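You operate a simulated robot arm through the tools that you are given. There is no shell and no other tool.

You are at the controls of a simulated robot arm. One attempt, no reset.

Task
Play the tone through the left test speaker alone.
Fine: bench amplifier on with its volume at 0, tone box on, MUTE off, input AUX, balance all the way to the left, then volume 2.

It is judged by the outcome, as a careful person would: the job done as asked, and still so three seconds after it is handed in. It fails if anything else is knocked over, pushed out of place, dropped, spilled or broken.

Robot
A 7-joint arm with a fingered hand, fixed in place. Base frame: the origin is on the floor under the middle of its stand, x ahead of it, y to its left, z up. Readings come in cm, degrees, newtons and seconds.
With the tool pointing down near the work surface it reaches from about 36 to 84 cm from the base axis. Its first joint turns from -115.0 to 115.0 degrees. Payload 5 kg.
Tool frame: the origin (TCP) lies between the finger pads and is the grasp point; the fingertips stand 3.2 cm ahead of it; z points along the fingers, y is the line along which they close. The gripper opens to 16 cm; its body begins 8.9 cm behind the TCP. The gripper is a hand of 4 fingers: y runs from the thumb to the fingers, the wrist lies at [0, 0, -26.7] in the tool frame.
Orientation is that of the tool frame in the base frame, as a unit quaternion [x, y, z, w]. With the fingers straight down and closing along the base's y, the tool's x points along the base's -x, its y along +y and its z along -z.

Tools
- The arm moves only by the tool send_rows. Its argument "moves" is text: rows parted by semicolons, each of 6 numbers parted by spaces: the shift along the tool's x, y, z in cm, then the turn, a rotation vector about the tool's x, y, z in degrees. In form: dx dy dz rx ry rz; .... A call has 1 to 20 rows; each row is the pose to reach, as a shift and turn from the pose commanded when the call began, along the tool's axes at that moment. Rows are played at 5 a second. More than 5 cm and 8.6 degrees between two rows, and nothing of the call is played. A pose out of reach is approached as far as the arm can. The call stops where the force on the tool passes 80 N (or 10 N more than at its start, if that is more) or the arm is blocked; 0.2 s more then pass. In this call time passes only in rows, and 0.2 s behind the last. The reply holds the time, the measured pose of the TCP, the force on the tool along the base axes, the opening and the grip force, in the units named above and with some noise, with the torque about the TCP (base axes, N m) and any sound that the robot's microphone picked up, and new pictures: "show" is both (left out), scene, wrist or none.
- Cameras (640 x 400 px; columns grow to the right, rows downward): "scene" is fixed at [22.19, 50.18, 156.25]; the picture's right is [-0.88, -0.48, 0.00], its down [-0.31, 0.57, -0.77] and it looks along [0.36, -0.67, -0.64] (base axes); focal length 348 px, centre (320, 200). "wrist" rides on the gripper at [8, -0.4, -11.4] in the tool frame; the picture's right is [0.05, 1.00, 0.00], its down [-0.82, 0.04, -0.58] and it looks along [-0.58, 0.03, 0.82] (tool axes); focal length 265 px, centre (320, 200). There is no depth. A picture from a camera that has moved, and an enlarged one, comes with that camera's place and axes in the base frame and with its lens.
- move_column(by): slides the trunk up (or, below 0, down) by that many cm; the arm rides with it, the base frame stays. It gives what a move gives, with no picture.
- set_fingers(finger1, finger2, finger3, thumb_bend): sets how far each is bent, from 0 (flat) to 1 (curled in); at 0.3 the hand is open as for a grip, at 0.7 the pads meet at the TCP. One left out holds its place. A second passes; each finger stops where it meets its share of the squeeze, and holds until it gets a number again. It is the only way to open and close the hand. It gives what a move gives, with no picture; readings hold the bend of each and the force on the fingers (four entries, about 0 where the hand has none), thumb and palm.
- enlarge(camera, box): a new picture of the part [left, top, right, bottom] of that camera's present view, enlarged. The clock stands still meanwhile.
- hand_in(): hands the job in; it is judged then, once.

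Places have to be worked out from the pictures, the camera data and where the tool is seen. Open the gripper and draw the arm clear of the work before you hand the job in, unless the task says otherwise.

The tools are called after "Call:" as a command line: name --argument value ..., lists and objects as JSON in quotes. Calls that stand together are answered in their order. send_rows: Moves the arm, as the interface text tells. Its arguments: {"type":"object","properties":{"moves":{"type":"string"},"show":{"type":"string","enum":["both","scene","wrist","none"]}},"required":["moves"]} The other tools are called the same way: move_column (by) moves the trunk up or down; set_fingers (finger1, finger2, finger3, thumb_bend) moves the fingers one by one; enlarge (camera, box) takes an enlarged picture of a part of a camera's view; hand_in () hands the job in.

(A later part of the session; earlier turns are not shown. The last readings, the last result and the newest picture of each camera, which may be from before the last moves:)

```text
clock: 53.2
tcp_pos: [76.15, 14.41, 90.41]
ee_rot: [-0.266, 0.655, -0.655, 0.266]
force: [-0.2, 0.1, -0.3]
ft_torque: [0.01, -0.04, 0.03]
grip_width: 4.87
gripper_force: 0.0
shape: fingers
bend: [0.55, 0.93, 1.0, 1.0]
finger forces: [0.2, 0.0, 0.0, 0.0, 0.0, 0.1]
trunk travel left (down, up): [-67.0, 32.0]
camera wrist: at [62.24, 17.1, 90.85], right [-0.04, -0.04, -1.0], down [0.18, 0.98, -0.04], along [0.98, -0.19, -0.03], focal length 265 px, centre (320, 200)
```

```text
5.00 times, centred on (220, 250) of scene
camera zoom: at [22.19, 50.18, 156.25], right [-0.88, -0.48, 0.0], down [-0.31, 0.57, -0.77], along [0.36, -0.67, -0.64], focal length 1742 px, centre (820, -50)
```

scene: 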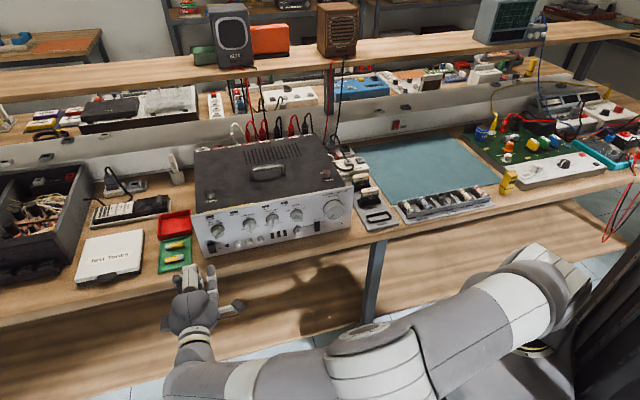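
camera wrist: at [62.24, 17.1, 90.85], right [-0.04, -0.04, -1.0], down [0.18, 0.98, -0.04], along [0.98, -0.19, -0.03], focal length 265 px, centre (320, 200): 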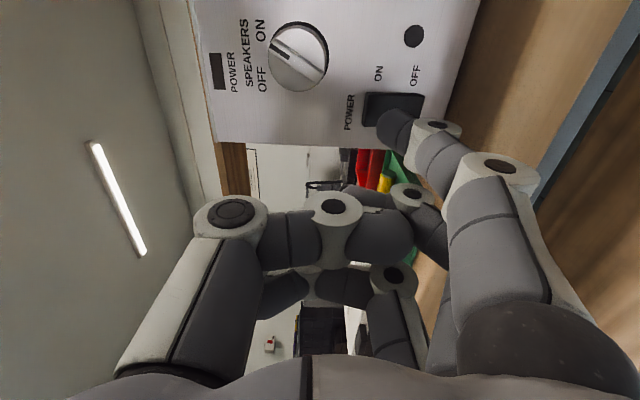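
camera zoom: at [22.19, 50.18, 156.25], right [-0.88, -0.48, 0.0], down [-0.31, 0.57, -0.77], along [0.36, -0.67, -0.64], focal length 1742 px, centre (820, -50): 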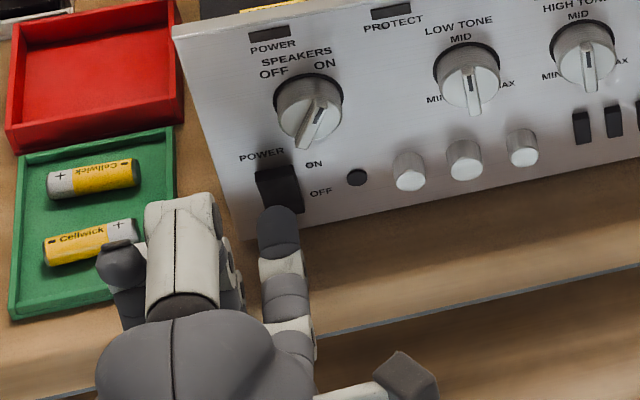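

Alignment is good; the ON half is directly ahead of the tip. Shift 0.3 up and advance carefully, watching force.

Call:
send_rows --moves "0 -0.15 0.5 0 0 0; 0 -0.3 1 0 0 0; 0 -0.3 1.4 0 0 0" --show "none"

Call:
send_rows --moves "0 0 0.3 0 0 0" --show "none"

```text
clock: 54.0
tcp_pos: [76.89, 13.72, 90.87]
ee_rot: [-0.266, 0.655, -0.655, 0.266]
force: [-7.1, 4.7, -0.8]
ft_torque: [0.19, 0.31, -0.27]
grip_width: 4.79
gripper_force: 4.2
shape: fingers
bend: [0.56, 0.93, 1.0, 1.0]
finger forces: [8.2, 0.0, 0.1, 0.1, 0.0, 0.1]
trunk travel left (down, up): [-67.0, 32.0]
```

```text
clock: 54.4
tcp_pos: [77.03, 13.57, 90.95]
ee_rot: [0.265, -0.655, 0.656, -0.266]
force: [-23.2, 14.9, -1.5]
ft_torque: [0.67, 0.98, -0.94]
grip_width: 4.7
gripper_force: 13.2
shape: fingers
bend: [0.59, 0.93, 1.0, 1.0]
finger forces: [26.3, 0.0, 0.0, 0.0, 0.0, 0.0]
trunk travel left (down, up): [-67.0, 32.0]
```

Contact: 27 N now. Check whether the rocker has toggled before pushing any more.

Call:
enlarge --camera "scene" --box '[195, 210, 245, 260]'

Call:
enlarge --camera "wrist" --box '[330, 40, 470, 160]'

```text
8.00 times, centred on (220, 235) of scene
camera zoom: at [22.19, 50.18, 156.25], right [-0.88, -0.48, 0.0], down [-0.31, 0.57, -0.77], along [0.36, -0.67, -0.64], focal length 2787 px, centre (1120, -80)
```

zoom: 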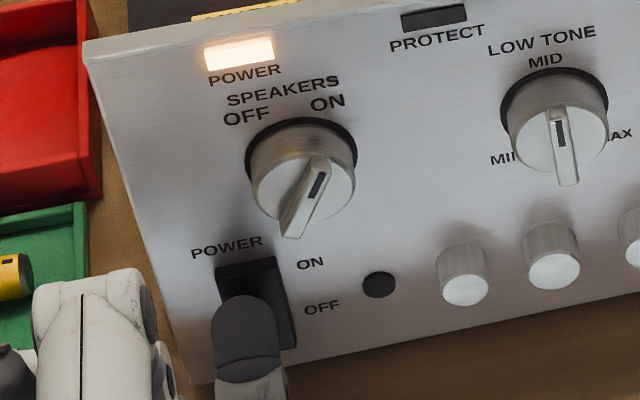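

```text
3.33 times, centred on (400, 100) of wrist
camera zoom: at [63.22, 16.22, 91.2], right [-0.04, -0.04, -1.0], down [0.18, 0.98, -0.04], along [0.98, -0.18, -0.03], focal length 885 px, centre (53, 533)
```

zoom: 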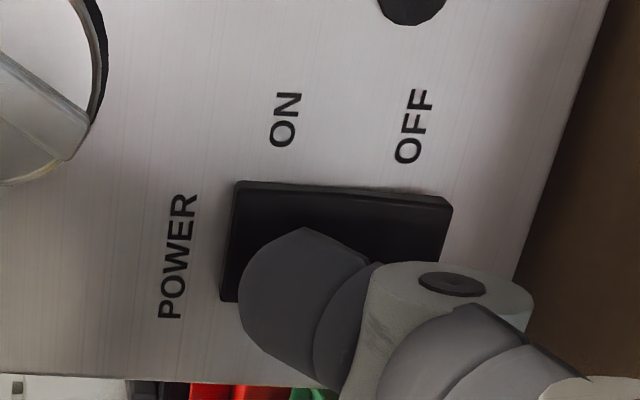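

The POWER lamp lit: the amplifier is on with volume at 0. I'll retract straight back 9 cm and raise the trunk for the tone box.

Call:
send_rows --moves "0 0 -1 0 0 0; 0 0 -3 0 0 0; 0 0 -6 0 0 0; 0 0 -9 0 0 0" --show "none"

Call:
move_column --by 20

Call:
enlarge --camera "scene" --box '[170, 150, 370, 280]'

```text
clock: 55.4
tcp_pos: [70.86, 19.61, 91.12]
ee_rot: [-0.264, 0.656, -0.655, 0.266]
force: [0.2, 0.1, -0.3]
ft_torque: [-0.02, -0.02, 0.01]
grip_width: 4.82
gripper_force: 0.1
shape: fingers
bend: [0.55, 0.93, 1.0, 1.0]
finger forces: [0.0, 0.1, 0.0, 0.1, 0.0, 0.0]
trunk travel left (down, up): [-67.0, 32.0]
```

```text
clock: 57.6
tcp_pos: [70.97, 19.56, 111.01]
ee_rot: [-0.266, 0.656, -0.655, 0.265]
force: [0.0, 0.3, 0.1]
ft_torque: [-0.01, -0.01, 0.0]
grip_width: 4.82
gripper_force: 0.1
shape: fingers
bend: [0.55, 0.93, 1.0, 1.0]
finger forces: [0.0, 0.0, 0.0, 0.0, 0.1, 0.0]
trunk travel left (down, up): [-87.0, 12.0]
```

```text
3.08 times, centred on (270, 215) of scene
camera zoom: at [22.19, 50.18, 156.25], right [-0.88, -0.48, 0.0], down [-0.31, 0.57, -0.77], along [0.36, -0.67, -0.64], focal length 1072 px, centre (474, 154)
```

zoom: 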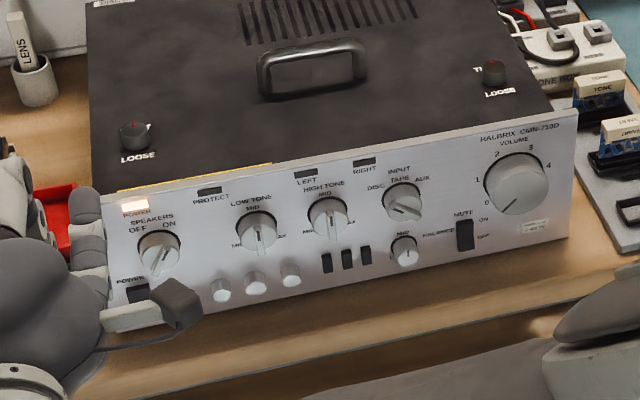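

Amp on, panel otherwise unchanged, hand high and clear. Now roll +180° in place (two halves), so that pitching down afterwards puts finger1 on the amp side and the thumb forward.

Call:
send_rows --moves "0 0 0 0 0 7.5; 0 0 0 0 0 15; 0 0 0 0 0 22.5; 0 0 0 0 0 30; 0 0 0 0 0 37.5; 0 0 0 0 0 45; 0 0 0 0 0 52.5; 0 0 0 0 0 60; 0 0 0 0 0 67.5; 0 0 0 0 0 75; 0 0 0 0 0 82.5; 0 0 0 0 0 90" --show "none"

Call:
send_rows --moves "0 0 0 0 0 7.5; 0 0 0 0 0 15; 0 0 0 0 0 22.5; 0 0 0 0 0 30; 0 0 0 0 0 37.5; 0 0 0 0 0 45; 0 0 0 0 0 52.5; 0 0 0 0 0 60; 0 0 0 0 0 67.5; 0 0 0 0 0 75; 0 0 0 0 0 82.5; 0 0 0 0 0 90" --show "both"

```text
clock: 60.2
tcp_pos: [70.8, 19.58, 110.88]
ee_rot: [0.276, 0.651, -0.276, 0.651]
force: [0.4, -0.8, -0.5]
ft_torque: [0.01, -0.02, -0.02]
grip_width: 4.81
gripper_force: 0.1
shape: fingers
bend: [0.55, 0.93, 1.0, 1.0]
finger forces: [0.1, 0.0, 0.0, 0.0, 0.0, 0.0]
trunk travel left (down, up): [-87.0, 12.0]
```

```text
clock: 62.8
tcp_pos: [70.97, 19.54, 111.08]
ee_rot: [0.655, 0.265, 0.266, 0.655]
force: [0.4, 0.1, 0.1]
ft_torque: [0.01, 0.01, -0.02]
grip_width: 4.82
gripper_force: 0.1
shape: fingers
bend: [0.55, 0.93, 1.0, 1.0]
finger forces: [0.0, 0.0, 0.0, 0.1, 0.0, 0.1]
trunk travel left (down, up): [-87.0, 12.0]
camera wrist: at [68.73, 33.45, 110.58], right [0.04, 0.04, 1.0], down [-0.99, -0.15, 0.04], along [0.15, -0.99, 0.03], focal length 265 px, centre (320, 200)
```

scene: 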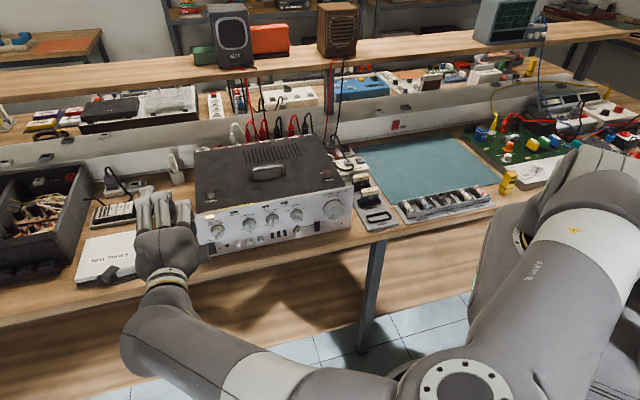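
wrist: 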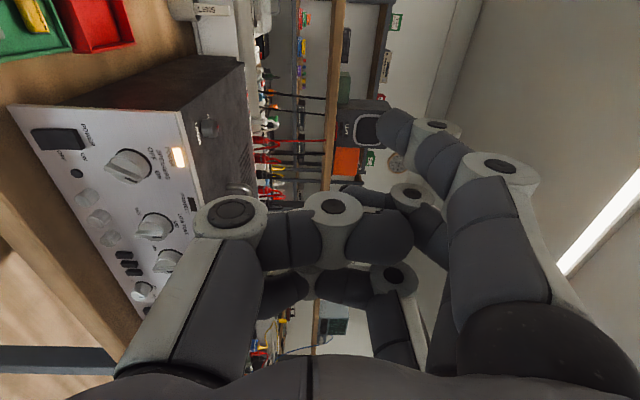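

Camera is now on the left. Pitch the hand down 90° about its x axis, in place, in front of the amp.

Call:
send_rows --moves "0 0 0 8.2 0 0; 0 0 0 16.4 0 0; 0 0 0 24.6 0 0; 0 0 0 32.8 0 0; 0 0 0 41 0 0; 0 0 0 49.2 0 0; 0 0 0 57.4 0 0; 0 0 0 65.6 0 0; 0 0 0 73.8 0 0; 0 0 0 82 0 0; 0 0 0 90 0 0" --show "both"

```text
clock: 65.2
tcp_pos: [71.03, 19.49, 110.98]
ee_rot: [0.927, 0.375, 0.0, -0.001]
force: [-0.3, -1.0, -0.6]
ft_torque: [0.04, 0.03, 0.0]
grip_width: 4.86
gripper_force: 0.1
shape: fingers
bend: [0.55, 0.93, 1.0, 1.0]
finger forces: [0.0, 0.1, 0.0, 0.0, 0.0, 0.0]
trunk travel left (down, up): [-87.0, 12.0]
camera wrist: at [76.36, 25.48, 122.29], right [0.73, -0.68, 0.0], down [-0.56, -0.6, 0.58], along [-0.4, -0.42, -0.82], focal length 265 px, centre (320, 200)
```

scene: 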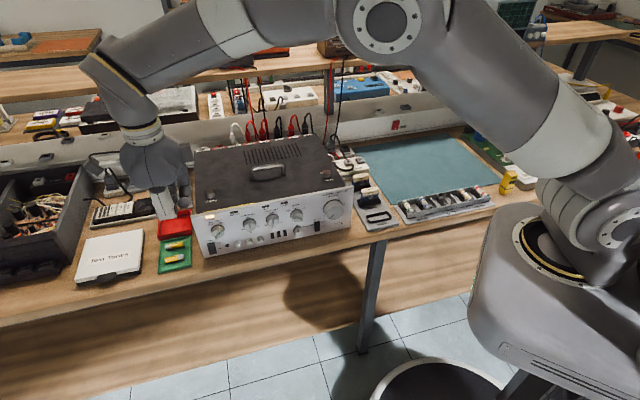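
wrist: 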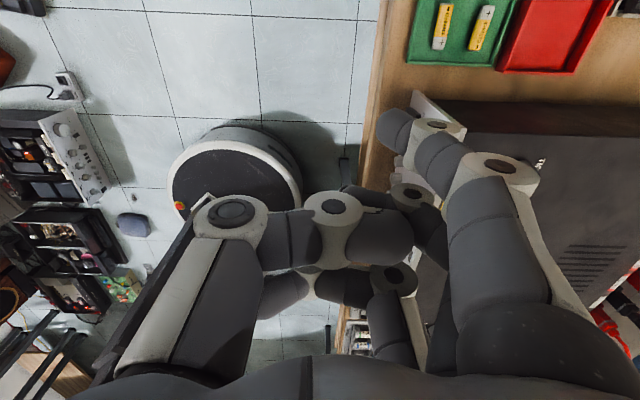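

Tool is pointing down with finger1 on the left/amp side. I'll travel over the amp at z≈114 to hover above the tone box at about (61.8, -42.7).

Call:
send_rows --moves "-3.6 2.7 -1 0 0 0; -7.1 5.5 -2 0 0 0; -10.7 8.2 -3 0 0 0; -14.2 10.9 -3 0 0 0; -17.8 13.7 -3 0 0 0; -21.3 16.4 -3 0 0 0; -24.9 19.2 -3 0 0 0; -28.5 21.9 -3 0 0 0; -32 24.6 -3 0 0 0; -35.6 27.4 -3 0 0 0; -39.1 30.1 -3 0 0 0; -42.7 32.8 -3 0 0 0; -46.2 35.6 -3 0 0 0; -49.8 38.3 -3 0 0 0" --show "both"

```text
clock: 68.2
tcp_pos: [61.6, -42.53, 113.76]
ee_rot: [0.927, 0.375, 0.0, 0.0]
force: [0.8, -0.4, 1.5]
ft_torque: [0.04, 0.03, 0.0]
grip_width: 4.85
gripper_force: 0.1
shape: fingers
bend: [0.55, 0.93, 1.0, 1.0]
finger forces: [0.0, 0.0, 0.1, 0.0, 0.0, 0.0]
trunk travel left (down, up): [-87.0, 12.0]
camera wrist: at [67.11, -36.58, 125.2], right [0.73, -0.68, 0.0], down [-0.56, -0.6, 0.58], along [-0.39, -0.42, -0.82], focal length 265 px, centre (320, 200)
```

scene: 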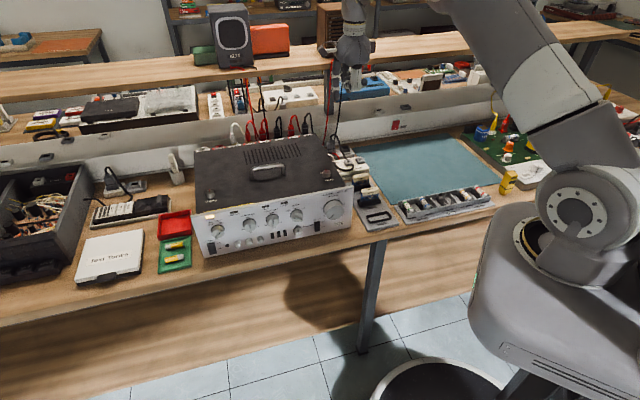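
wrist: 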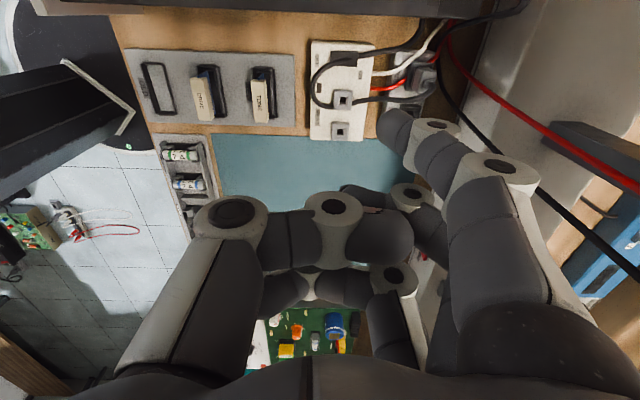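

Excellent view of the tone box from above. Zooming in to see the switch and its ON end.

Call:
enlarge --camera "wrist" --box '[295, 25, 425, 145]'

Call:
enlarge --camera "wrist" --box '[340, 0, 640, 200]'

```text
3.33 times, centred on (360, 85) of wrist
camera zoom: at [67.11, -36.58, 125.2], right [0.73, -0.68, 0.0], down [-0.56, -0.6, 0.58], along [-0.39, -0.42, -0.82], focal length 885 px, centre (187, 583)
```

zoom: 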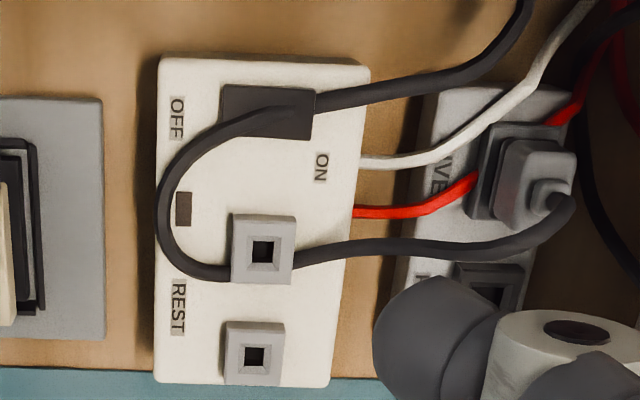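

```text
2.00 times, centred on (490, 100) of wrist
camera zoom: at [67.11, -36.58, 125.2], right [0.73, -0.68, 0.0], down [-0.56, -0.6, 0.58], along [-0.39, -0.42, -0.82], focal length 531 px, centre (-20, 400)
```

zoom: 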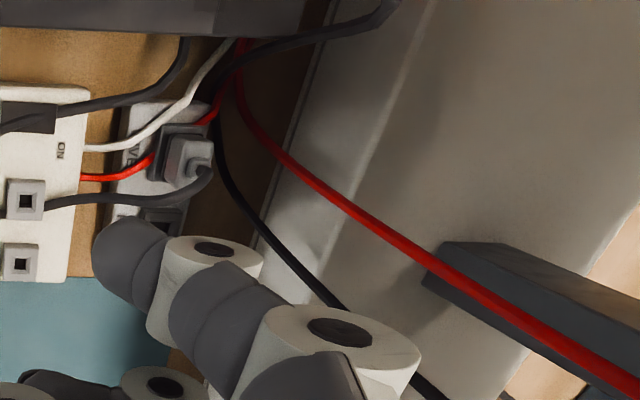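

The ON end of the switch lies at tool (3.2, 4.1, 27.4), almost exactly below finger1's tip. The lamp is unlit (OFF). I'll descend 20 cm with a small shift, then check.

Call:
send_rows --moves "0 0.2 4 0 0 0; -0.1 0.45 8 0 0 0; -0.1 0.45 12 0 0 0; -0.1 0.45 15.5 0 0 0; -0.1 0.45 18 0 0 0; -0.1 0.45 20 0 0 0" --show "both"

Call:
enlarge --camera "wrist" --box '[300, 20, 460, 160]'

```text
clock: 69.6
tcp_pos: [61.82, -43.02, 94.06]
ee_rot: [0.927, 0.375, 0.0, 0.0]
force: [0.6, -0.2, 1.0]
ft_torque: [0.03, 0.0, 0.01]
grip_width: 4.85
gripper_force: 0.0
shape: fingers
bend: [0.55, 0.94, 1.0, 1.0]
finger forces: [0.1, 0.0, 0.0, 0.0, 0.1, 0.0]
trunk travel left (down, up): [-87.0, 12.0]
camera wrist: at [67.28, -37.01, 105.35], right [0.73, -0.68, 0.0], down [-0.56, -0.6, 0.58], along [-0.39, -0.42, -0.82], focal length 265 px, centre (320, 200)
```

scene: 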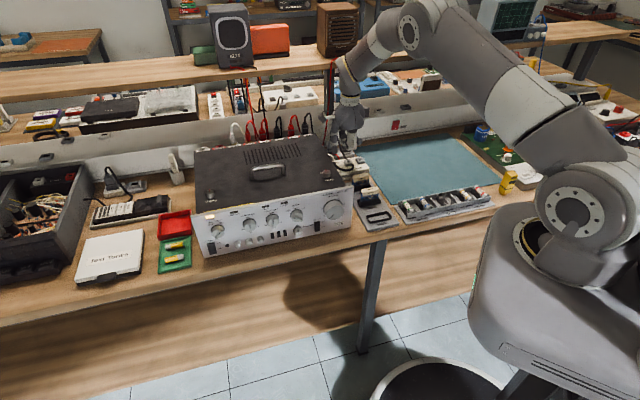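
wrist: 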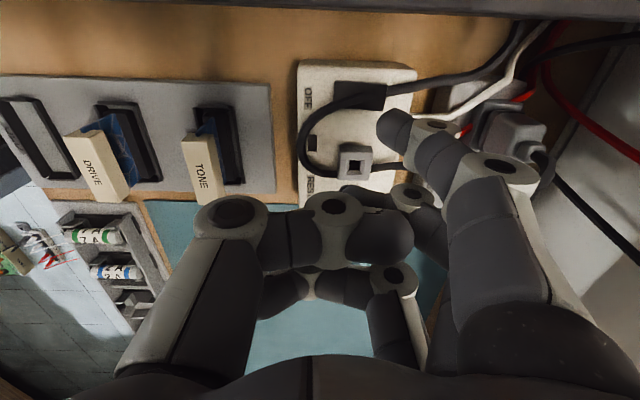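

```text
2.86 times, centred on (380, 90) of wrist
camera zoom: at [67.28, -37.01, 105.35], right [0.73, -0.68, 0.0], down [-0.56, -0.6, 0.58], along [-0.39, -0.42, -0.82], focal length 758 px, centre (149, 514)
```

zoom: 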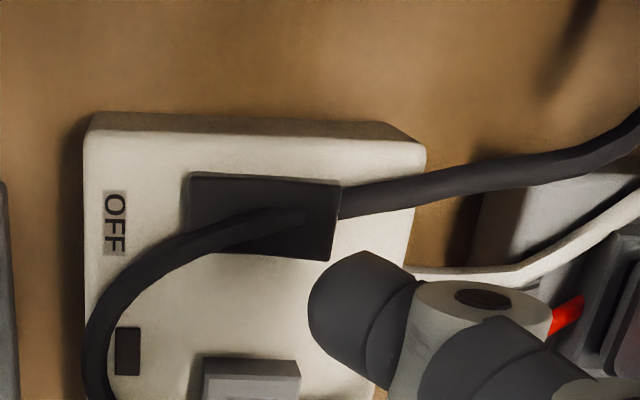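

Still well aligned: switch ON end at tool (3.4, 3.75, 7.6). I'll go down 3.2 cm, then step in small increments watching the force.

Call:
send_rows --moves "0 0 1.2 0 0 0; 0 0 2.4 0 0 0; 0 0 3.2 0 0 0" --show "none"

Call:
send_rows --moves "0 0 0.3 0 0 0; 0 0 0.5 0 0 0" --show "none"

```text
clock: 70.4
tcp_pos: [61.87, -43.03, 90.65]
ee_rot: [0.927, 0.375, 0.0, 0.0]
force: [-0.3, 0.2, 1.2]
ft_torque: [0.02, -0.03, 0.01]
grip_width: 4.84
gripper_force: 0.3
shape: fingers
bend: [0.55, 0.94, 1.0, 1.0]
finger forces: [0.5, 0.0, 0.1, 0.1, 0.0, 0.0]
trunk travel left (down, up): [-87.0, 12.0]
```

```text
clock: 71.0
tcp_pos: [61.85, -43.03, 90.21]
ee_rot: [0.927, 0.376, 0.001, 0.0]
force: [0.1, -0.2, 2.2]
ft_torque: [0.0, -0.09, -0.03]
grip_width: 4.82
gripper_force: 0.9
shape: fingers
bend: [0.55, 0.94, 1.0, 1.0]
finger forces: [2.0, 0.0, 0.0, 0.0, 0.1, 0.1]
trunk travel left (down, up): [-87.0, 12.0]
```

Light contact (2 N). Press further in small steps.

Call:
send_rows --moves "0 0 0.3 0 0 0; 0 0 0.5 0 0 0" --show "none"

Call:
enlarge --camera "wrist" --box '[290, 20, 450, 160]'

```text
clock: 71.6
tcp_pos: [61.95, -43.04, 90.13]
ee_rot: [0.927, 0.375, 0.001, 0.004]
force: [-0.6, -2.3, 22.1]
ft_torque: [-0.27, -1.14, -0.1]
grip_width: 4.74
gripper_force: 10.9
shape: fingers
bend: [0.58, 0.94, 1.0, 1.0]
finger forces: [22.0, 0.1, 0.0, 0.0, 0.0, 0.0]
trunk travel left (down, up): [-87.0, 12.0]
```

```text
2.86 times, centred on (370, 90) of wrist
camera zoom: at [67.3, -37.01, 101.49], right [0.73, -0.68, 0.01], down [-0.56, -0.59, 0.58], along [-0.39, -0.43, -0.82], focal length 758 px, centre (177, 514)
```

zoom: 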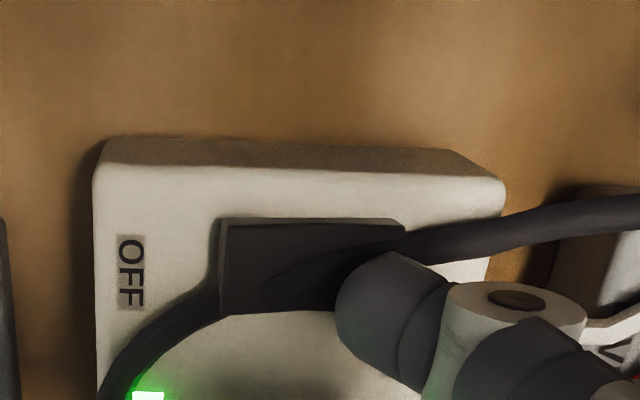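

The tone box's lamp is lit green: it's ON. Now retract straight up and travel back over the amp to the free space in front of the panel.

Call:
send_rows --moves "0 0 -2 0 0 0; 0 0 -6 0 0 0; 0 0 -10.5 0 0 0; 0 0 -15 0 0 0; 0 0 -19.5 0 0 0; 0 0 -24 0 0 0; 2.8 -3.7 -24 0 0 0; 5.6 -7.3 -24 0 0 0; 8.4 -11 -24 0 0 0; 11.2 -14.7 -24 0 0 0; 14 -18.3 -24 0 0 0; 16.7 -22 -24 0 0 0; 19.5 -25.6 -24 0 0 0; 22.3 -29.3 -24 0 0 0; 25.1 -33 -24 0 0 0; 27.9 -36.6 -24 0 0 0; 30.7 -40.3 -24 0 0 0" --show "scene"

```text
clock: 75.2
tcp_pos: [55.92, 7.4, 113.64]
ee_rot: [0.927, 0.375, -0.001, 0.001]
force: [0.3, -0.2, 0.2]
ft_torque: [0.0, 0.02, -0.02]
grip_width: 4.83
gripper_force: 0.1
shape: fingers
bend: [0.55, 0.94, 1.0, 1.0]
finger forces: [0.0, 0.0, 0.0, 0.0, 0.0, 0.0]
trunk travel left (down, up): [-87.0, 12.0]
```

scene: 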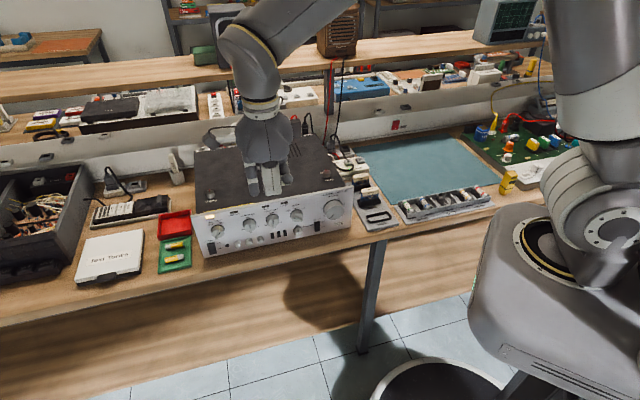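

Clear of everything. Pitch back up to horizontal, then roll back 180° to the poking orientation.

Call:
send_rows --moves "0 0 0 -8.2 0 0; 0 0 0 -16.4 0 0; 0 0 0 -24.6 0 0; 0 0 0 -32.8 0 0; 0 0 0 -41 0 0; 0 0 0 -49.2 0 0; 0 0 0 -57.4 0 0; 0 0 0 -65.6 0 0; 0 0 0 -73.8 0 0; 0 0 0 -82 0 0; 0 0 0 -90 0 0" --show "none"

Call:
send_rows --moves "0 0 0 0 0 -7.5; 0 0 0 0 0 -15; 0 0 0 0 0 -22.5; 0 0 0 0 0 -30; 0 0 0 0 0 -37.5; 0 0 0 0 0 -45; 0 0 0 0 0 -52.5; 0 0 0 0 0 -60; 0 0 0 0 0 -67.5; 0 0 0 0 0 -75; 0 0 0 0 0 -82.5; 0 0 0 0 0 -90" --show "none"

Call:
send_rows --moves "0 0 0 0 0 -7.5; 0 0 0 0 0 -15; 0 0 0 0 0 -22.5; 0 0 0 0 0 -30; 0 0 0 0 0 -37.5; 0 0 0 0 0 -45; 0 0 0 0 0 -52.5; 0 0 0 0 0 -60; 0 0 0 0 0 -67.5; 0 0 0 0 0 -75; 0 0 0 0 0 -82.5; 0 0 0 0 0 -90" --show "both"

```text
clock: 77.6
tcp_pos: [55.98, 7.35, 113.76]
ee_rot: [0.654, 0.264, 0.266, 0.657]
force: [0.6, -0.3, 0.9]
ft_torque: [0.03, -0.01, -0.04]
grip_width: 4.82
gripper_force: 0.1
shape: fingers
bend: [0.55, 0.94, 1.0, 1.0]
finger forces: [0.0, 0.0, 0.0, 0.0, 0.1, 0.1]
trunk travel left (down, up): [-87.0, 12.0]
```

```text
clock: 80.2
tcp_pos: [55.91, 7.3, 113.74]
ee_rot: [0.276, 0.651, -0.278, 0.651]
force: [-0.3, -0.4, -0.6]
ft_torque: [0.01, 0.03, 0.01]
grip_width: 4.83
gripper_force: 0.1
shape: fingers
bend: [0.55, 0.94, 1.0, 1.0]
finger forces: [0.1, 0.0, 0.0, 0.0, 0.1, 0.0]
trunk travel left (down, up): [-87.0, 12.0]
```

```text
clock: 82.8
tcp_pos: [56.02, 7.34, 113.89]
ee_rot: [0.266, -0.655, 0.656, -0.264]
force: [-0.6, 0.2, -0.4]
ft_torque: [0.0, -0.06, -0.02]
grip_width: 4.87
gripper_force: 0.1
shape: fingers
bend: [0.55, 0.94, 1.0, 1.0]
finger forces: [0.0, 0.1, 0.0, 0.0, 0.1, 0.1]
trunk travel left (down, up): [-87.0, 12.0]
camera wrist: at [42.23, 10.04, 114.21], right [-0.04, -0.04, -1.0], down [0.18, 0.98, -0.04], along [0.98, -0.19, -0.03], focal length 265 px, centre (320, 200)
```

scene: 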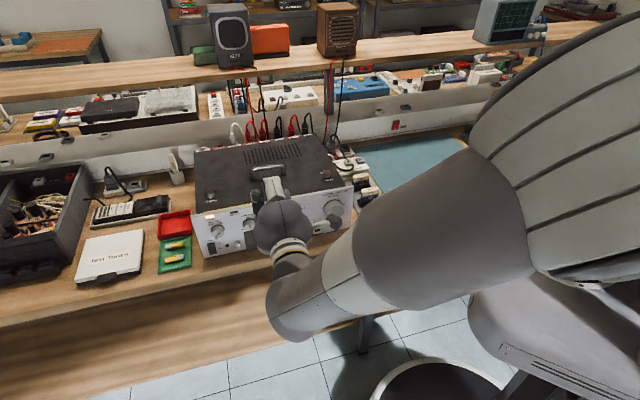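
wrist: 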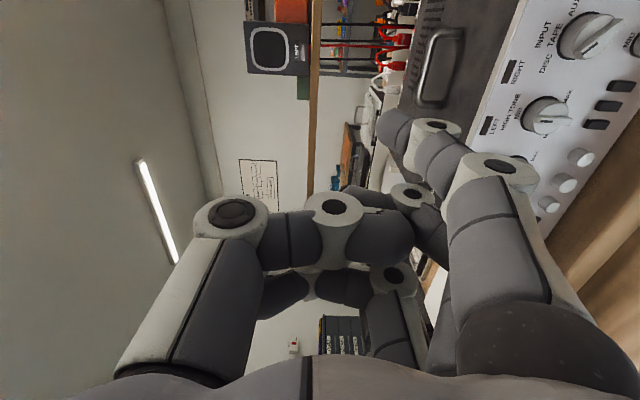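

Now lower the trunk 24 cm so the hand is at the height of the MUTE switch, still about 11 cm in front of the panel.

Call:
move_column --by -24

Call:
send_rows --moves "2.5 0 0 0 0 0; 5 0 0 0 0 0; 7.5 0 0 0 0 0; 10 0.5 0 0 0 0" --show "both"

```text
clock: 85.3
tcp_pos: [55.92, 7.37, 89.74]
ee_rot: [-0.265, 0.656, -0.655, 0.265]
force: [0.6, 0.9, 1.0]
ft_torque: [0.04, 0.02, 0.02]
grip_width: 4.86
gripper_force: 0.1
shape: fingers
bend: [0.55, 0.94, 1.0, 1.0]
finger forces: [0.0, 0.1, 0.1, 0.0, 0.0, 0.0]
trunk travel left (down, up): [-63.0, 36.0]
```

```text
clock: 86.3
tcp_pos: [48.65, 0.31, 89.25]
ee_rot: [-0.265, 0.656, -0.655, 0.265]
force: [0.0, -0.5, -0.4]
ft_torque: [0.01, -0.03, -0.01]
grip_width: 4.87
gripper_force: 0.1
shape: fingers
bend: [0.55, 0.94, 1.0, 1.0]
finger forces: [0.1, 0.0, 0.1, 0.1, 0.0, 0.0]
trunk travel left (down, up): [-63.0, 36.0]
camera wrist: at [34.87, 2.98, 89.57], right [-0.04, -0.04, -1.0], down [0.18, 0.98, -0.04], along [0.98, -0.19, -0.03], focal length 265 px, centre (320, 200)
```

scene: 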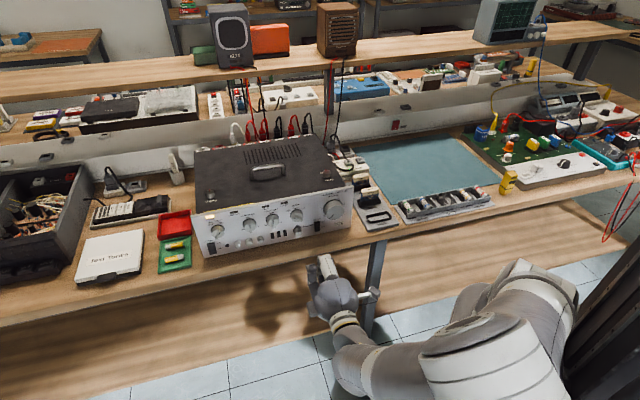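
wrist: 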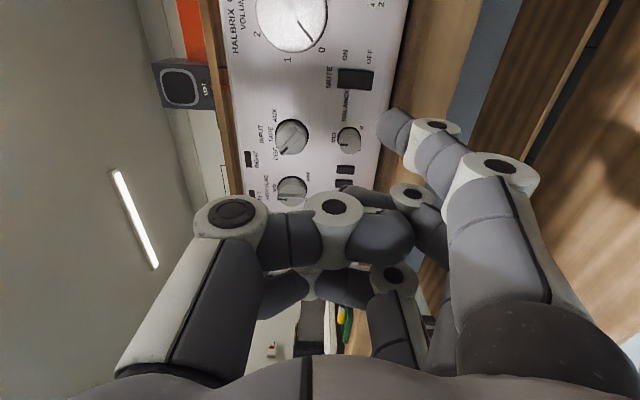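

Everything is visible, and MUTE is right in front of the fingertip. Zoom for aiming.

Call:
enlarge --camera "wrist" --box '[310, 40, 430, 150]'

Call:
enlarge --camera "wrist" --box '[230, 90, 400, 220]'

```text
3.64 times, centred on (370, 95) of wrist
camera zoom: at [34.87, 2.98, 89.57], right [-0.04, -0.04, -1.0], down [0.18, 0.98, -0.04], along [0.98, -0.19, -0.03], focal length 965 px, centre (138, 582)
```

zoom: 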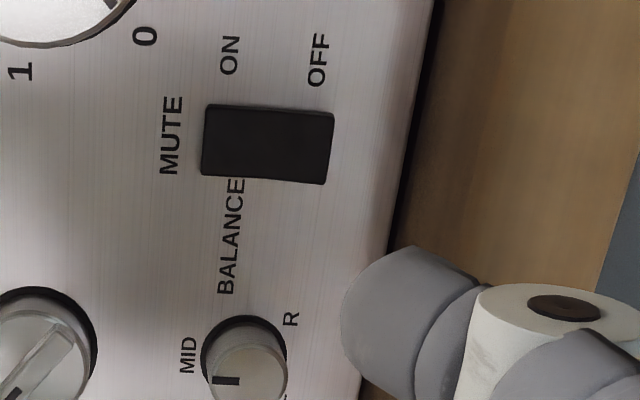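

```text
3.08 times, centred on (315, 155) of wrist
camera zoom: at [34.87, 2.98, 89.57], right [-0.04, -0.04, -1.0], down [0.18, 0.98, -0.04], along [0.98, -0.19, -0.03], focal length 817 px, centre (335, 338)
```

zoom: 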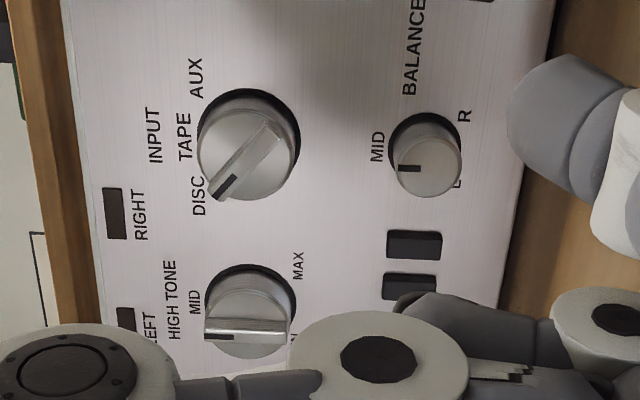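

MUTE's OFF half is at tool (3.2, 3.9, 14.2). I'll advance 9 cm with a small downward shift, then step in.

Call:
send_rows --moves "0 0.2 2.5 0 0 0; -0.05 0.4 5 0 0 0; -0.05 0.4 7 0 0 0; -0.05 0.4 8.5 0 0 0; -0.05 0.4 9.3 0 0 0" --show "none"

Call:
enlarge --camera "wrist" --box '[310, 40, 470, 170]'

Call:
enlarge --camera "scene" --box '[280, 190, 360, 260]'

```text
clock: 87.5
tcp_pos: [55.27, -6.23, 88.81]
ee_rot: [-0.266, 0.656, -0.655, 0.266]
force: [0.3, 1.0, 0.1]
ft_torque: [0.01, 0.0, 0.0]
grip_width: 4.83
gripper_force: 0.1
shape: fingers
bend: [0.55, 0.94, 1.0, 1.0]
finger forces: [0.0, 0.0, 0.1, 0.0, 0.0, 0.1]
trunk travel left (down, up): [-63.0, 36.0]
```

```text
3.08 times, centred on (390, 105) of wrist
camera zoom: at [41.48, -3.58, 89.29], right [-0.04, -0.04, -1.0], down [0.18, 0.98, -0.04], along [0.98, -0.19, -0.03], focal length 817 px, centre (105, 492)
```

zoom: 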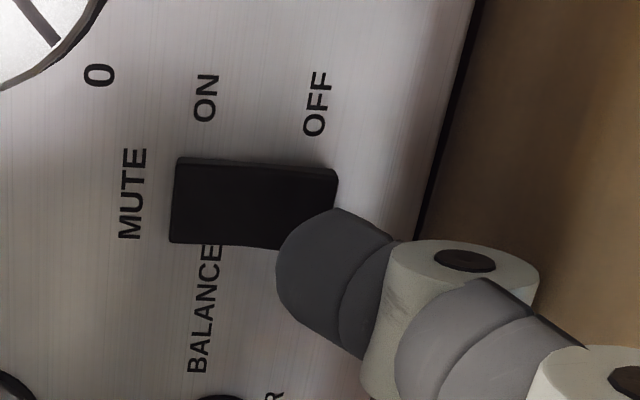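

```text
5.71 times, centred on (320, 225) of scene
camera zoom: at [22.19, 50.18, 156.25], right [-0.88, -0.48, 0.0], down [-0.31, 0.57, -0.77], along [0.36, -0.67, -0.64], focal length 1990 px, centre (320, 57)
```

zoom: 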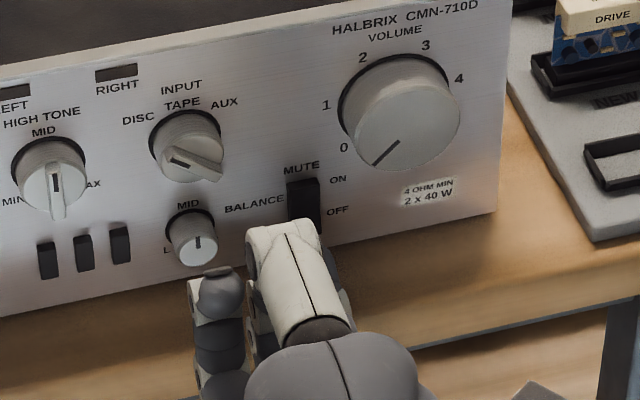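

Aligned on the OFF half. Advance 1 cm, then in 0.3 cm steps watching force.

Call:
send_rows --moves "0.1 0 0.5 0 0 0; 0.2 0 1 0 0 0; 0.2 0 1.3 0 0 0" --show "none"

Call:
send_rows --moves "0 0 0.3 0 0 0" --show "none"

Call:
enlarge --camera "wrist" --box '[310, 40, 470, 170]'

```text
clock: 88.3
tcp_pos: [55.97, -7.32, 89.04]
ee_rot: [0.265, -0.655, 0.656, -0.266]
force: [-1.4, 1.8, -1.2]
ft_torque: [0.05, 0.12, -0.09]
grip_width: 4.84
gripper_force: 1.3
shape: fingers
bend: [0.55, 0.94, 1.0, 1.0]
finger forces: [2.8, 0.0, 0.1, 0.0, 0.0, 0.0]
trunk travel left (down, up): [-63.0, 36.0]
```

```text
clock: 88.7
tcp_pos: [56.07, -7.32, 89.02]
ee_rot: [-0.267, 0.655, -0.655, 0.267]
force: [-17.1, 13.7, -2.0]
ft_torque: [0.66, 0.75, -0.68]
grip_width: 4.77
gripper_force: 11.8
shape: fingers
bend: [0.58, 0.94, 1.0, 1.0]
finger forces: [22.8, 0.0, 0.0, 0.1, 0.0, 0.1]
trunk travel left (down, up): [-63.0, 36.0]
```

```text
3.08 times, centred on (390, 105) of wrist
camera zoom: at [42.37, -4.73, 89.33], right [-0.04, -0.04, -1.0], down [0.18, 0.98, -0.04], along [0.98, -0.18, -0.03], focal length 817 px, centre (105, 492)
```

zoom: 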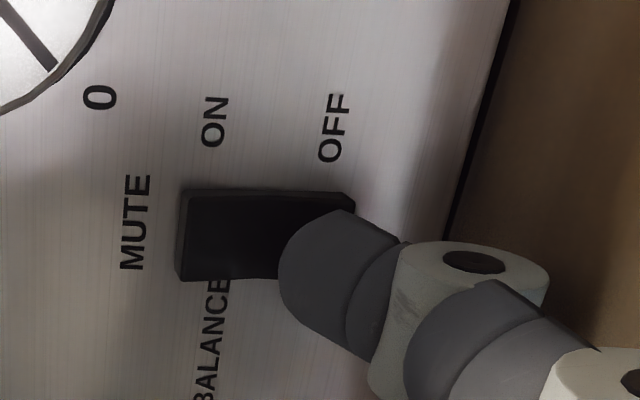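

It reached 23 N and the ON end now stands out, so it appears toggled. Back off 7 cm and check.

Call:
send_rows --moves "0 0 -1 0 0 0; 0 0 -3 0 0 0; 0 0 -5 0 0 0; 0 0 -7 0 0 0" --show "both"

Call:
enlarge --camera "wrist" --box '[310, 40, 430, 150]'

Call:
enlarge --camera "scene" --box '[270, 180, 360, 250]'

Call:
enlarge --camera "wrist" --box '[230, 60, 400, 220]'

```text
clock: 89.7
tcp_pos: [51.35, -2.59, 88.84]
ee_rot: [0.266, -0.655, 0.656, -0.266]
force: [-0.4, 0.6, 0.4]
ft_torque: [0.0, 0.0, 0.02]
grip_width: 4.85
gripper_force: 0.0
shape: fingers
bend: [0.55, 0.94, 1.0, 1.0]
finger forces: [0.0, 0.0, 0.0, 0.1, 0.1, 0.1]
trunk travel left (down, up): [-63.0, 36.0]
camera wrist: at [37.6, 0.23, 89.25], right [-0.04, -0.04, -1.0], down [0.18, 0.98, -0.04], along [0.98, -0.19, -0.03], focal length 265 px, centre (320, 200)
```

scene: 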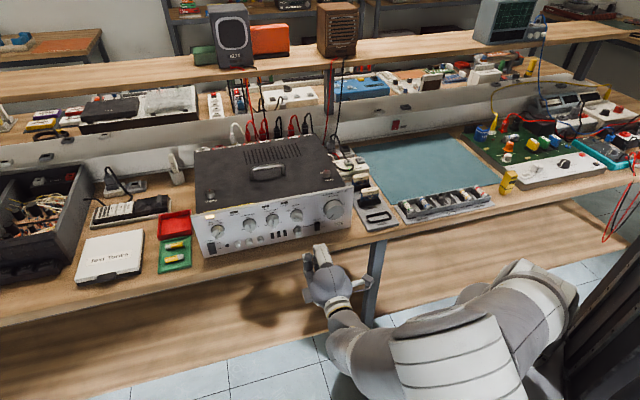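
wrist: 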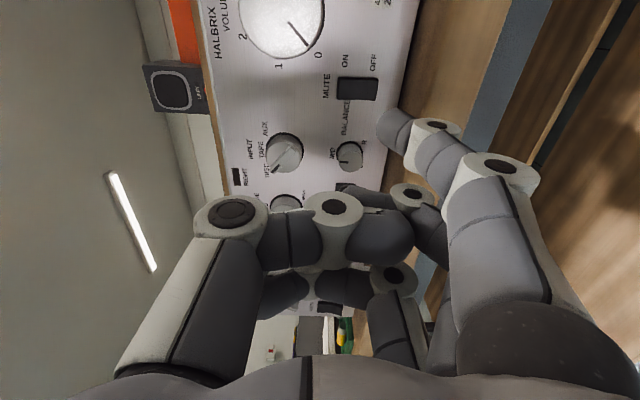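

```text
3.64 times, centred on (370, 95) of wrist
camera zoom: at [37.6, 0.23, 89.25], right [-0.04, -0.04, -1.0], down [0.18, 0.98, -0.04], along [0.98, -0.19, -0.03], focal length 965 px, centre (138, 582)
```

zoom: 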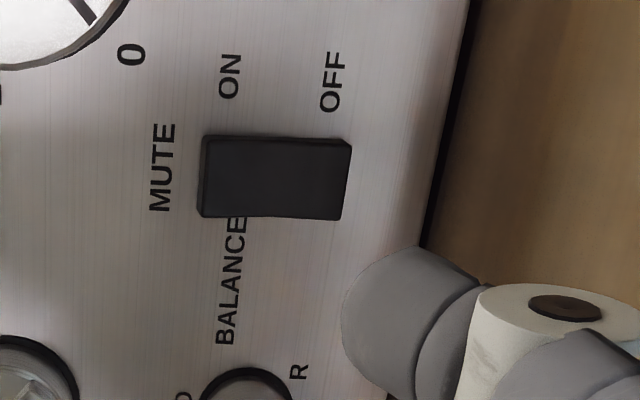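

```text
5.71 times, centred on (315, 215) of scene
camera zoom: at [22.19, 50.18, 156.25], right [-0.88, -0.48, 0.0], down [-0.31, 0.57, -0.77], along [0.36, -0.67, -0.64], focal length 1990 px, centre (349, 114)
```

zoom: 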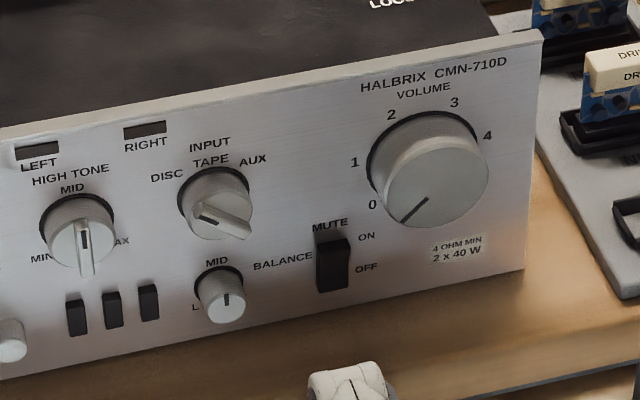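

```text
2.50 times, centred on (315, 140) of wrist
camera zoom: at [37.6, 0.23, 89.25], right [-0.04, -0.04, -1.0], down [0.18, 0.98, -0.04], along [0.98, -0.19, -0.03], focal length 664 px, centre (332, 350)
```

zoom: 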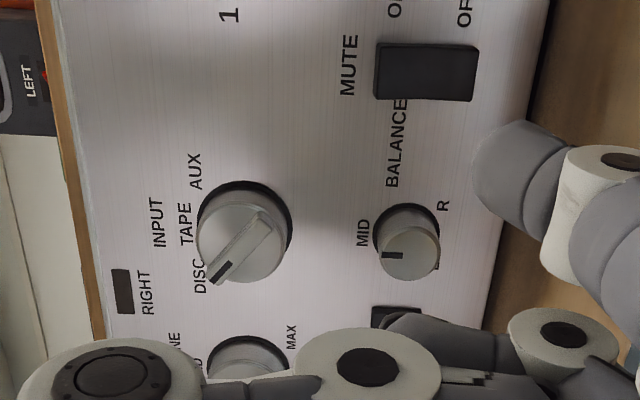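

MUTE is now OFF (its top stands out). Next, INPUT: I place its centre at about tool (-2.0, -3.0), pointing to DISC. I'll shift there, roll +40° so the grip straddles its bar, and open middle finger and thumb to 0.52.

Call:
send_rows --moves "-0.4 -0.6 0 0 0 8; -0.8 -1.2 0 0 0 16; -1.2 -1.8 0 0 0 24; -1.6 -2.4 0 0 0 32; -2 -3 0 0 0 40" --show "none"

Call:
set_fingers --finger1 0.1 --finger2 0.52 --finger3 1 --thumb_bend 0.52

Call:
enlarge --camera "wrist" --box '[0, 0, 640, 400]'

Call:
enlarge --camera "wrist" --box '[230, 70, 410, 200]'

```text
clock: 90.9
tcp_pos: [52.89, -1.25, 91.96]
ee_rot: [-0.024, 0.707, -0.525, 0.474]
force: [0.0, -0.8, 0.5]
ft_torque: [0.01, 0.0, 0.01]
grip_width: 4.88
gripper_force: 0.1
shape: fingers
bend: [0.55, 0.94, 1.0, 1.0]
finger forces: [0.0, 0.1, 0.0, 0.0, 0.0, 0.0]
trunk travel left (down, up): [-63.0, 36.0]
```

```text
clock: 91.9
tcp_pos: [52.9, -1.19, 91.88]
ee_rot: [-0.026, 0.707, -0.525, 0.474]
force: [-0.1, -1.0, 0.2]
ft_torque: [0.01, -0.02, -0.04]
grip_width: 15.17
gripper_force: 0.1
shape: fingers
bend: [0.1, 0.52, 1.0, 0.52]
finger forces: [0.0, 0.0, 0.1, 0.1, 0.1, 0.1]
trunk travel left (down, up): [-63.0, 36.0]
```

```text
1.00 times, centred on (320, 200) of wrist (not enlarged: the box is as wide or as high as the picture)
camera zoom: at [40.27, 2.66, 86.95], right [0.43, 0.42, -0.8], down [0.07, 0.87, 0.49], along [0.9, -0.27, 0.35], focal length 265 px, centre (320, 200)
```

zoom: 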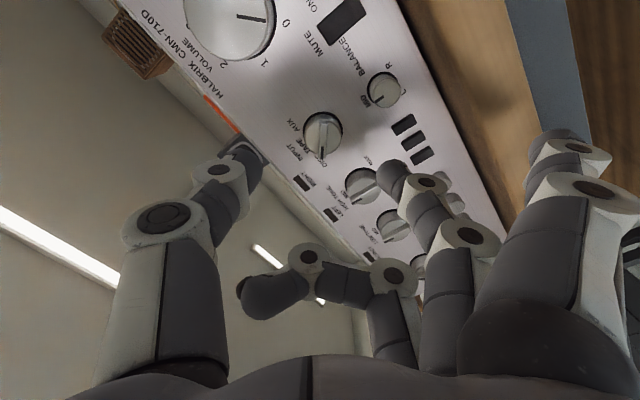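

```text
3.08 times, centred on (320, 135) of wrist
camera zoom: at [40.27, 2.66, 86.95], right [0.43, 0.42, -0.8], down [0.07, 0.87, 0.49], along [0.9, -0.27, 0.35], focal length 817 px, centre (320, 400)
```

zoom: 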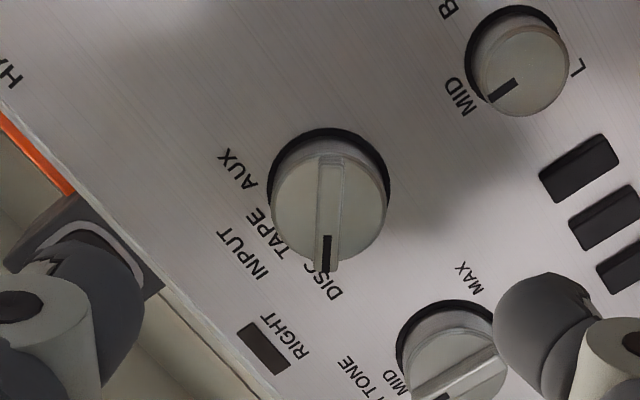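

Nicely aligned: the bar runs along my tool's x axis and the knob is centred between finger and thumb (offset about +0.35 in y). Curl finger1, shift and advance 6.7 cm.

Call:
set_fingers --finger1 1

Call:
send_rows --moves "-0.05 0.15 2 0 0 0; -0.15 0.35 4 0 0 0; -0.15 0.35 5.5 0 0 0; -0.15 0.35 6.3 0 0 0; -0.15 0.35 6.8 0 0 0" --show "none"

Call:
enlarge --camera "wrist" --box '[160, 50, 480, 250]'

Call:
enlarge --camera "scene" --box '[250, 180, 350, 250]'

```text
clock: 92.9
tcp_pos: [52.84, -1.22, 91.86]
ee_rot: [-0.026, 0.707, -0.525, 0.474]
force: [-0.6, -0.1, 0.9]
ft_torque: [0.0, 0.02, -0.02]
grip_width: 6.04
gripper_force: 0.1
shape: fingers
bend: [1.0, 0.52, 1.0, 0.52]
finger forces: [0.1, 0.0, 0.0, 0.0, 0.0, 0.0]
trunk travel left (down, up): [-63.0, 36.0]
```

```text
clock: 94.1
tcp_pos: [58.01, -5.82, 91.75]
ee_rot: [-0.025, 0.707, -0.525, 0.473]
force: [-0.4, -0.1, 0.7]
ft_torque: [0.02, -0.02, 0.0]
grip_width: 6.04
gripper_force: 0.1
shape: fingers
bend: [1.0, 0.52, 1.0, 0.52]
finger forces: [0.0, 0.1, 0.0, 0.1, 0.1, 0.1]
trunk travel left (down, up): [-63.0, 36.0]
```

```text
2.00 times, centred on (320, 150) of wrist
camera zoom: at [45.35, -1.96, 86.83], right [0.43, 0.42, -0.8], down [0.07, 0.87, 0.49], along [0.9, -0.27, 0.35], focal length 531 px, centre (320, 300)
```

zoom: 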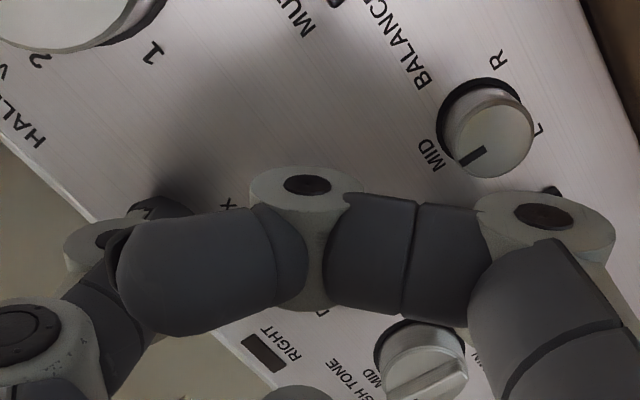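

```text
5.71 times, centred on (300, 215) of scene
camera zoom: at [22.19, 50.18, 156.25], right [-0.88, -0.48, 0.0], down [-0.31, 0.57, -0.77], along [0.36, -0.67, -0.64], focal length 1990 px, centre (434, 114)
```

zoom: 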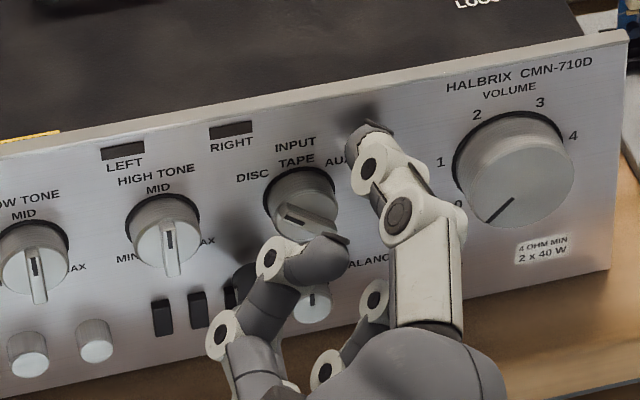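

Thumb and finger straddle the INPUT knob, no contact yet. Close on it.

Call:
set_fingers --finger2 0.78 --thumb_bend 0.78

Call:
enlarge --camera "scene" --box '[260, 190, 340, 245]'

```text
clock: 95.1
tcp_pos: [57.72, -5.81, 91.81]
ee_rot: [-0.024, 0.706, -0.525, 0.474]
force: [-11.9, 0.4, 7.0]
ft_torque: [-0.16, -0.27, -0.36]
grip_width: 4.96
gripper_force: 19.3
shape: fingers
bend: [1.0, 0.64, 1.0, 0.72]
finger forces: [0.1, 5.9, 0.1, 0.0, 32.2, 0.0]
trunk travel left (down, up): [-63.0, 36.0]
```

```text
7.27 times, centred on (300, 218) of scene
camera zoom: at [22.19, 50.18, 156.25], right [-0.88, -0.48, 0.0], down [-0.31, 0.57, -0.77], along [0.36, -0.67, -0.64], focal length 2533 px, centre (466, 73)
```

zoom: 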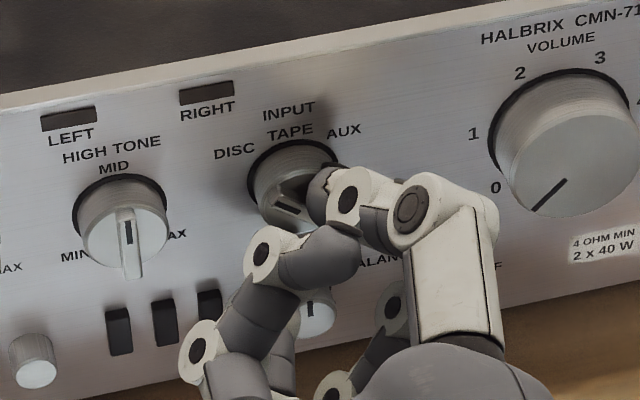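

Gripped (finger 6 N, thumb 32 N). Shift 0.2 cm toward the thumb side to balance, then turn clockwise 24° and look.

Call:
send_rows --moves "0 -0.2 0 0 0 0; 0 -0.2 0 0 0 8; 0 -0.2 0 0 0 16; 0 -0.2 0 0 0 24" --show "none"

Call:
enlarge --camera "scene" --box '[260, 190, 340, 245]'

Call:
enlarge --camera "wrist" --box '[160, 50, 480, 250]'

```text
clock: 96.1
tcp_pos: [57.75, -5.97, 91.88]
ee_rot: [0.121, 0.697, -0.414, 0.572]
force: [-4.6, -2.4, -3.5]
ft_torque: [0.1, 0.14, -0.14]
grip_width: 4.95
gripper_force: 12.7
shape: fingers
bend: [1.0, 0.64, 1.0, 0.72]
finger forces: [0.0, 10.6, 0.0, 0.0, 14.7, 0.1]
trunk travel left (down, up): [-63.0, 36.0]
```

```text
7.27 times, centred on (300, 218) of scene
camera zoom: at [22.19, 50.18, 156.25], right [-0.88, -0.48, 0.0], down [-0.31, 0.57, -0.77], along [0.36, -0.67, -0.64], focal length 2533 px, centre (466, 73)
```

zoom: 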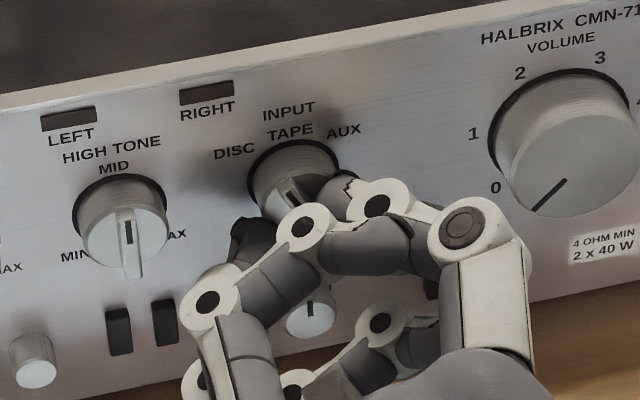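

```text
2.00 times, centred on (320, 150) of wrist
camera zoom: at [46.97, -0.28, 84.76], right [0.63, 0.61, -0.48], down [-0.12, 0.69, 0.72], along [0.77, -0.39, 0.5], focal length 531 px, centre (320, 300)
```

zoom: 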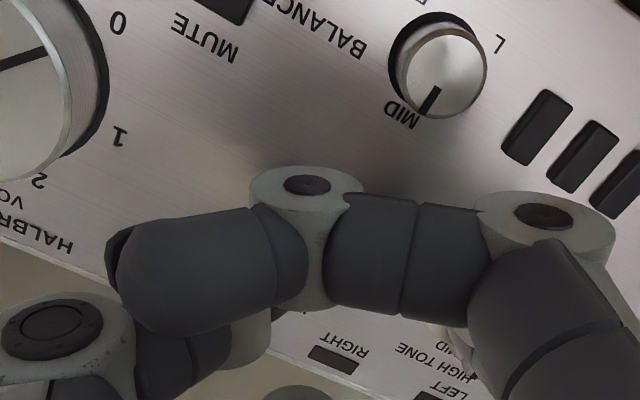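

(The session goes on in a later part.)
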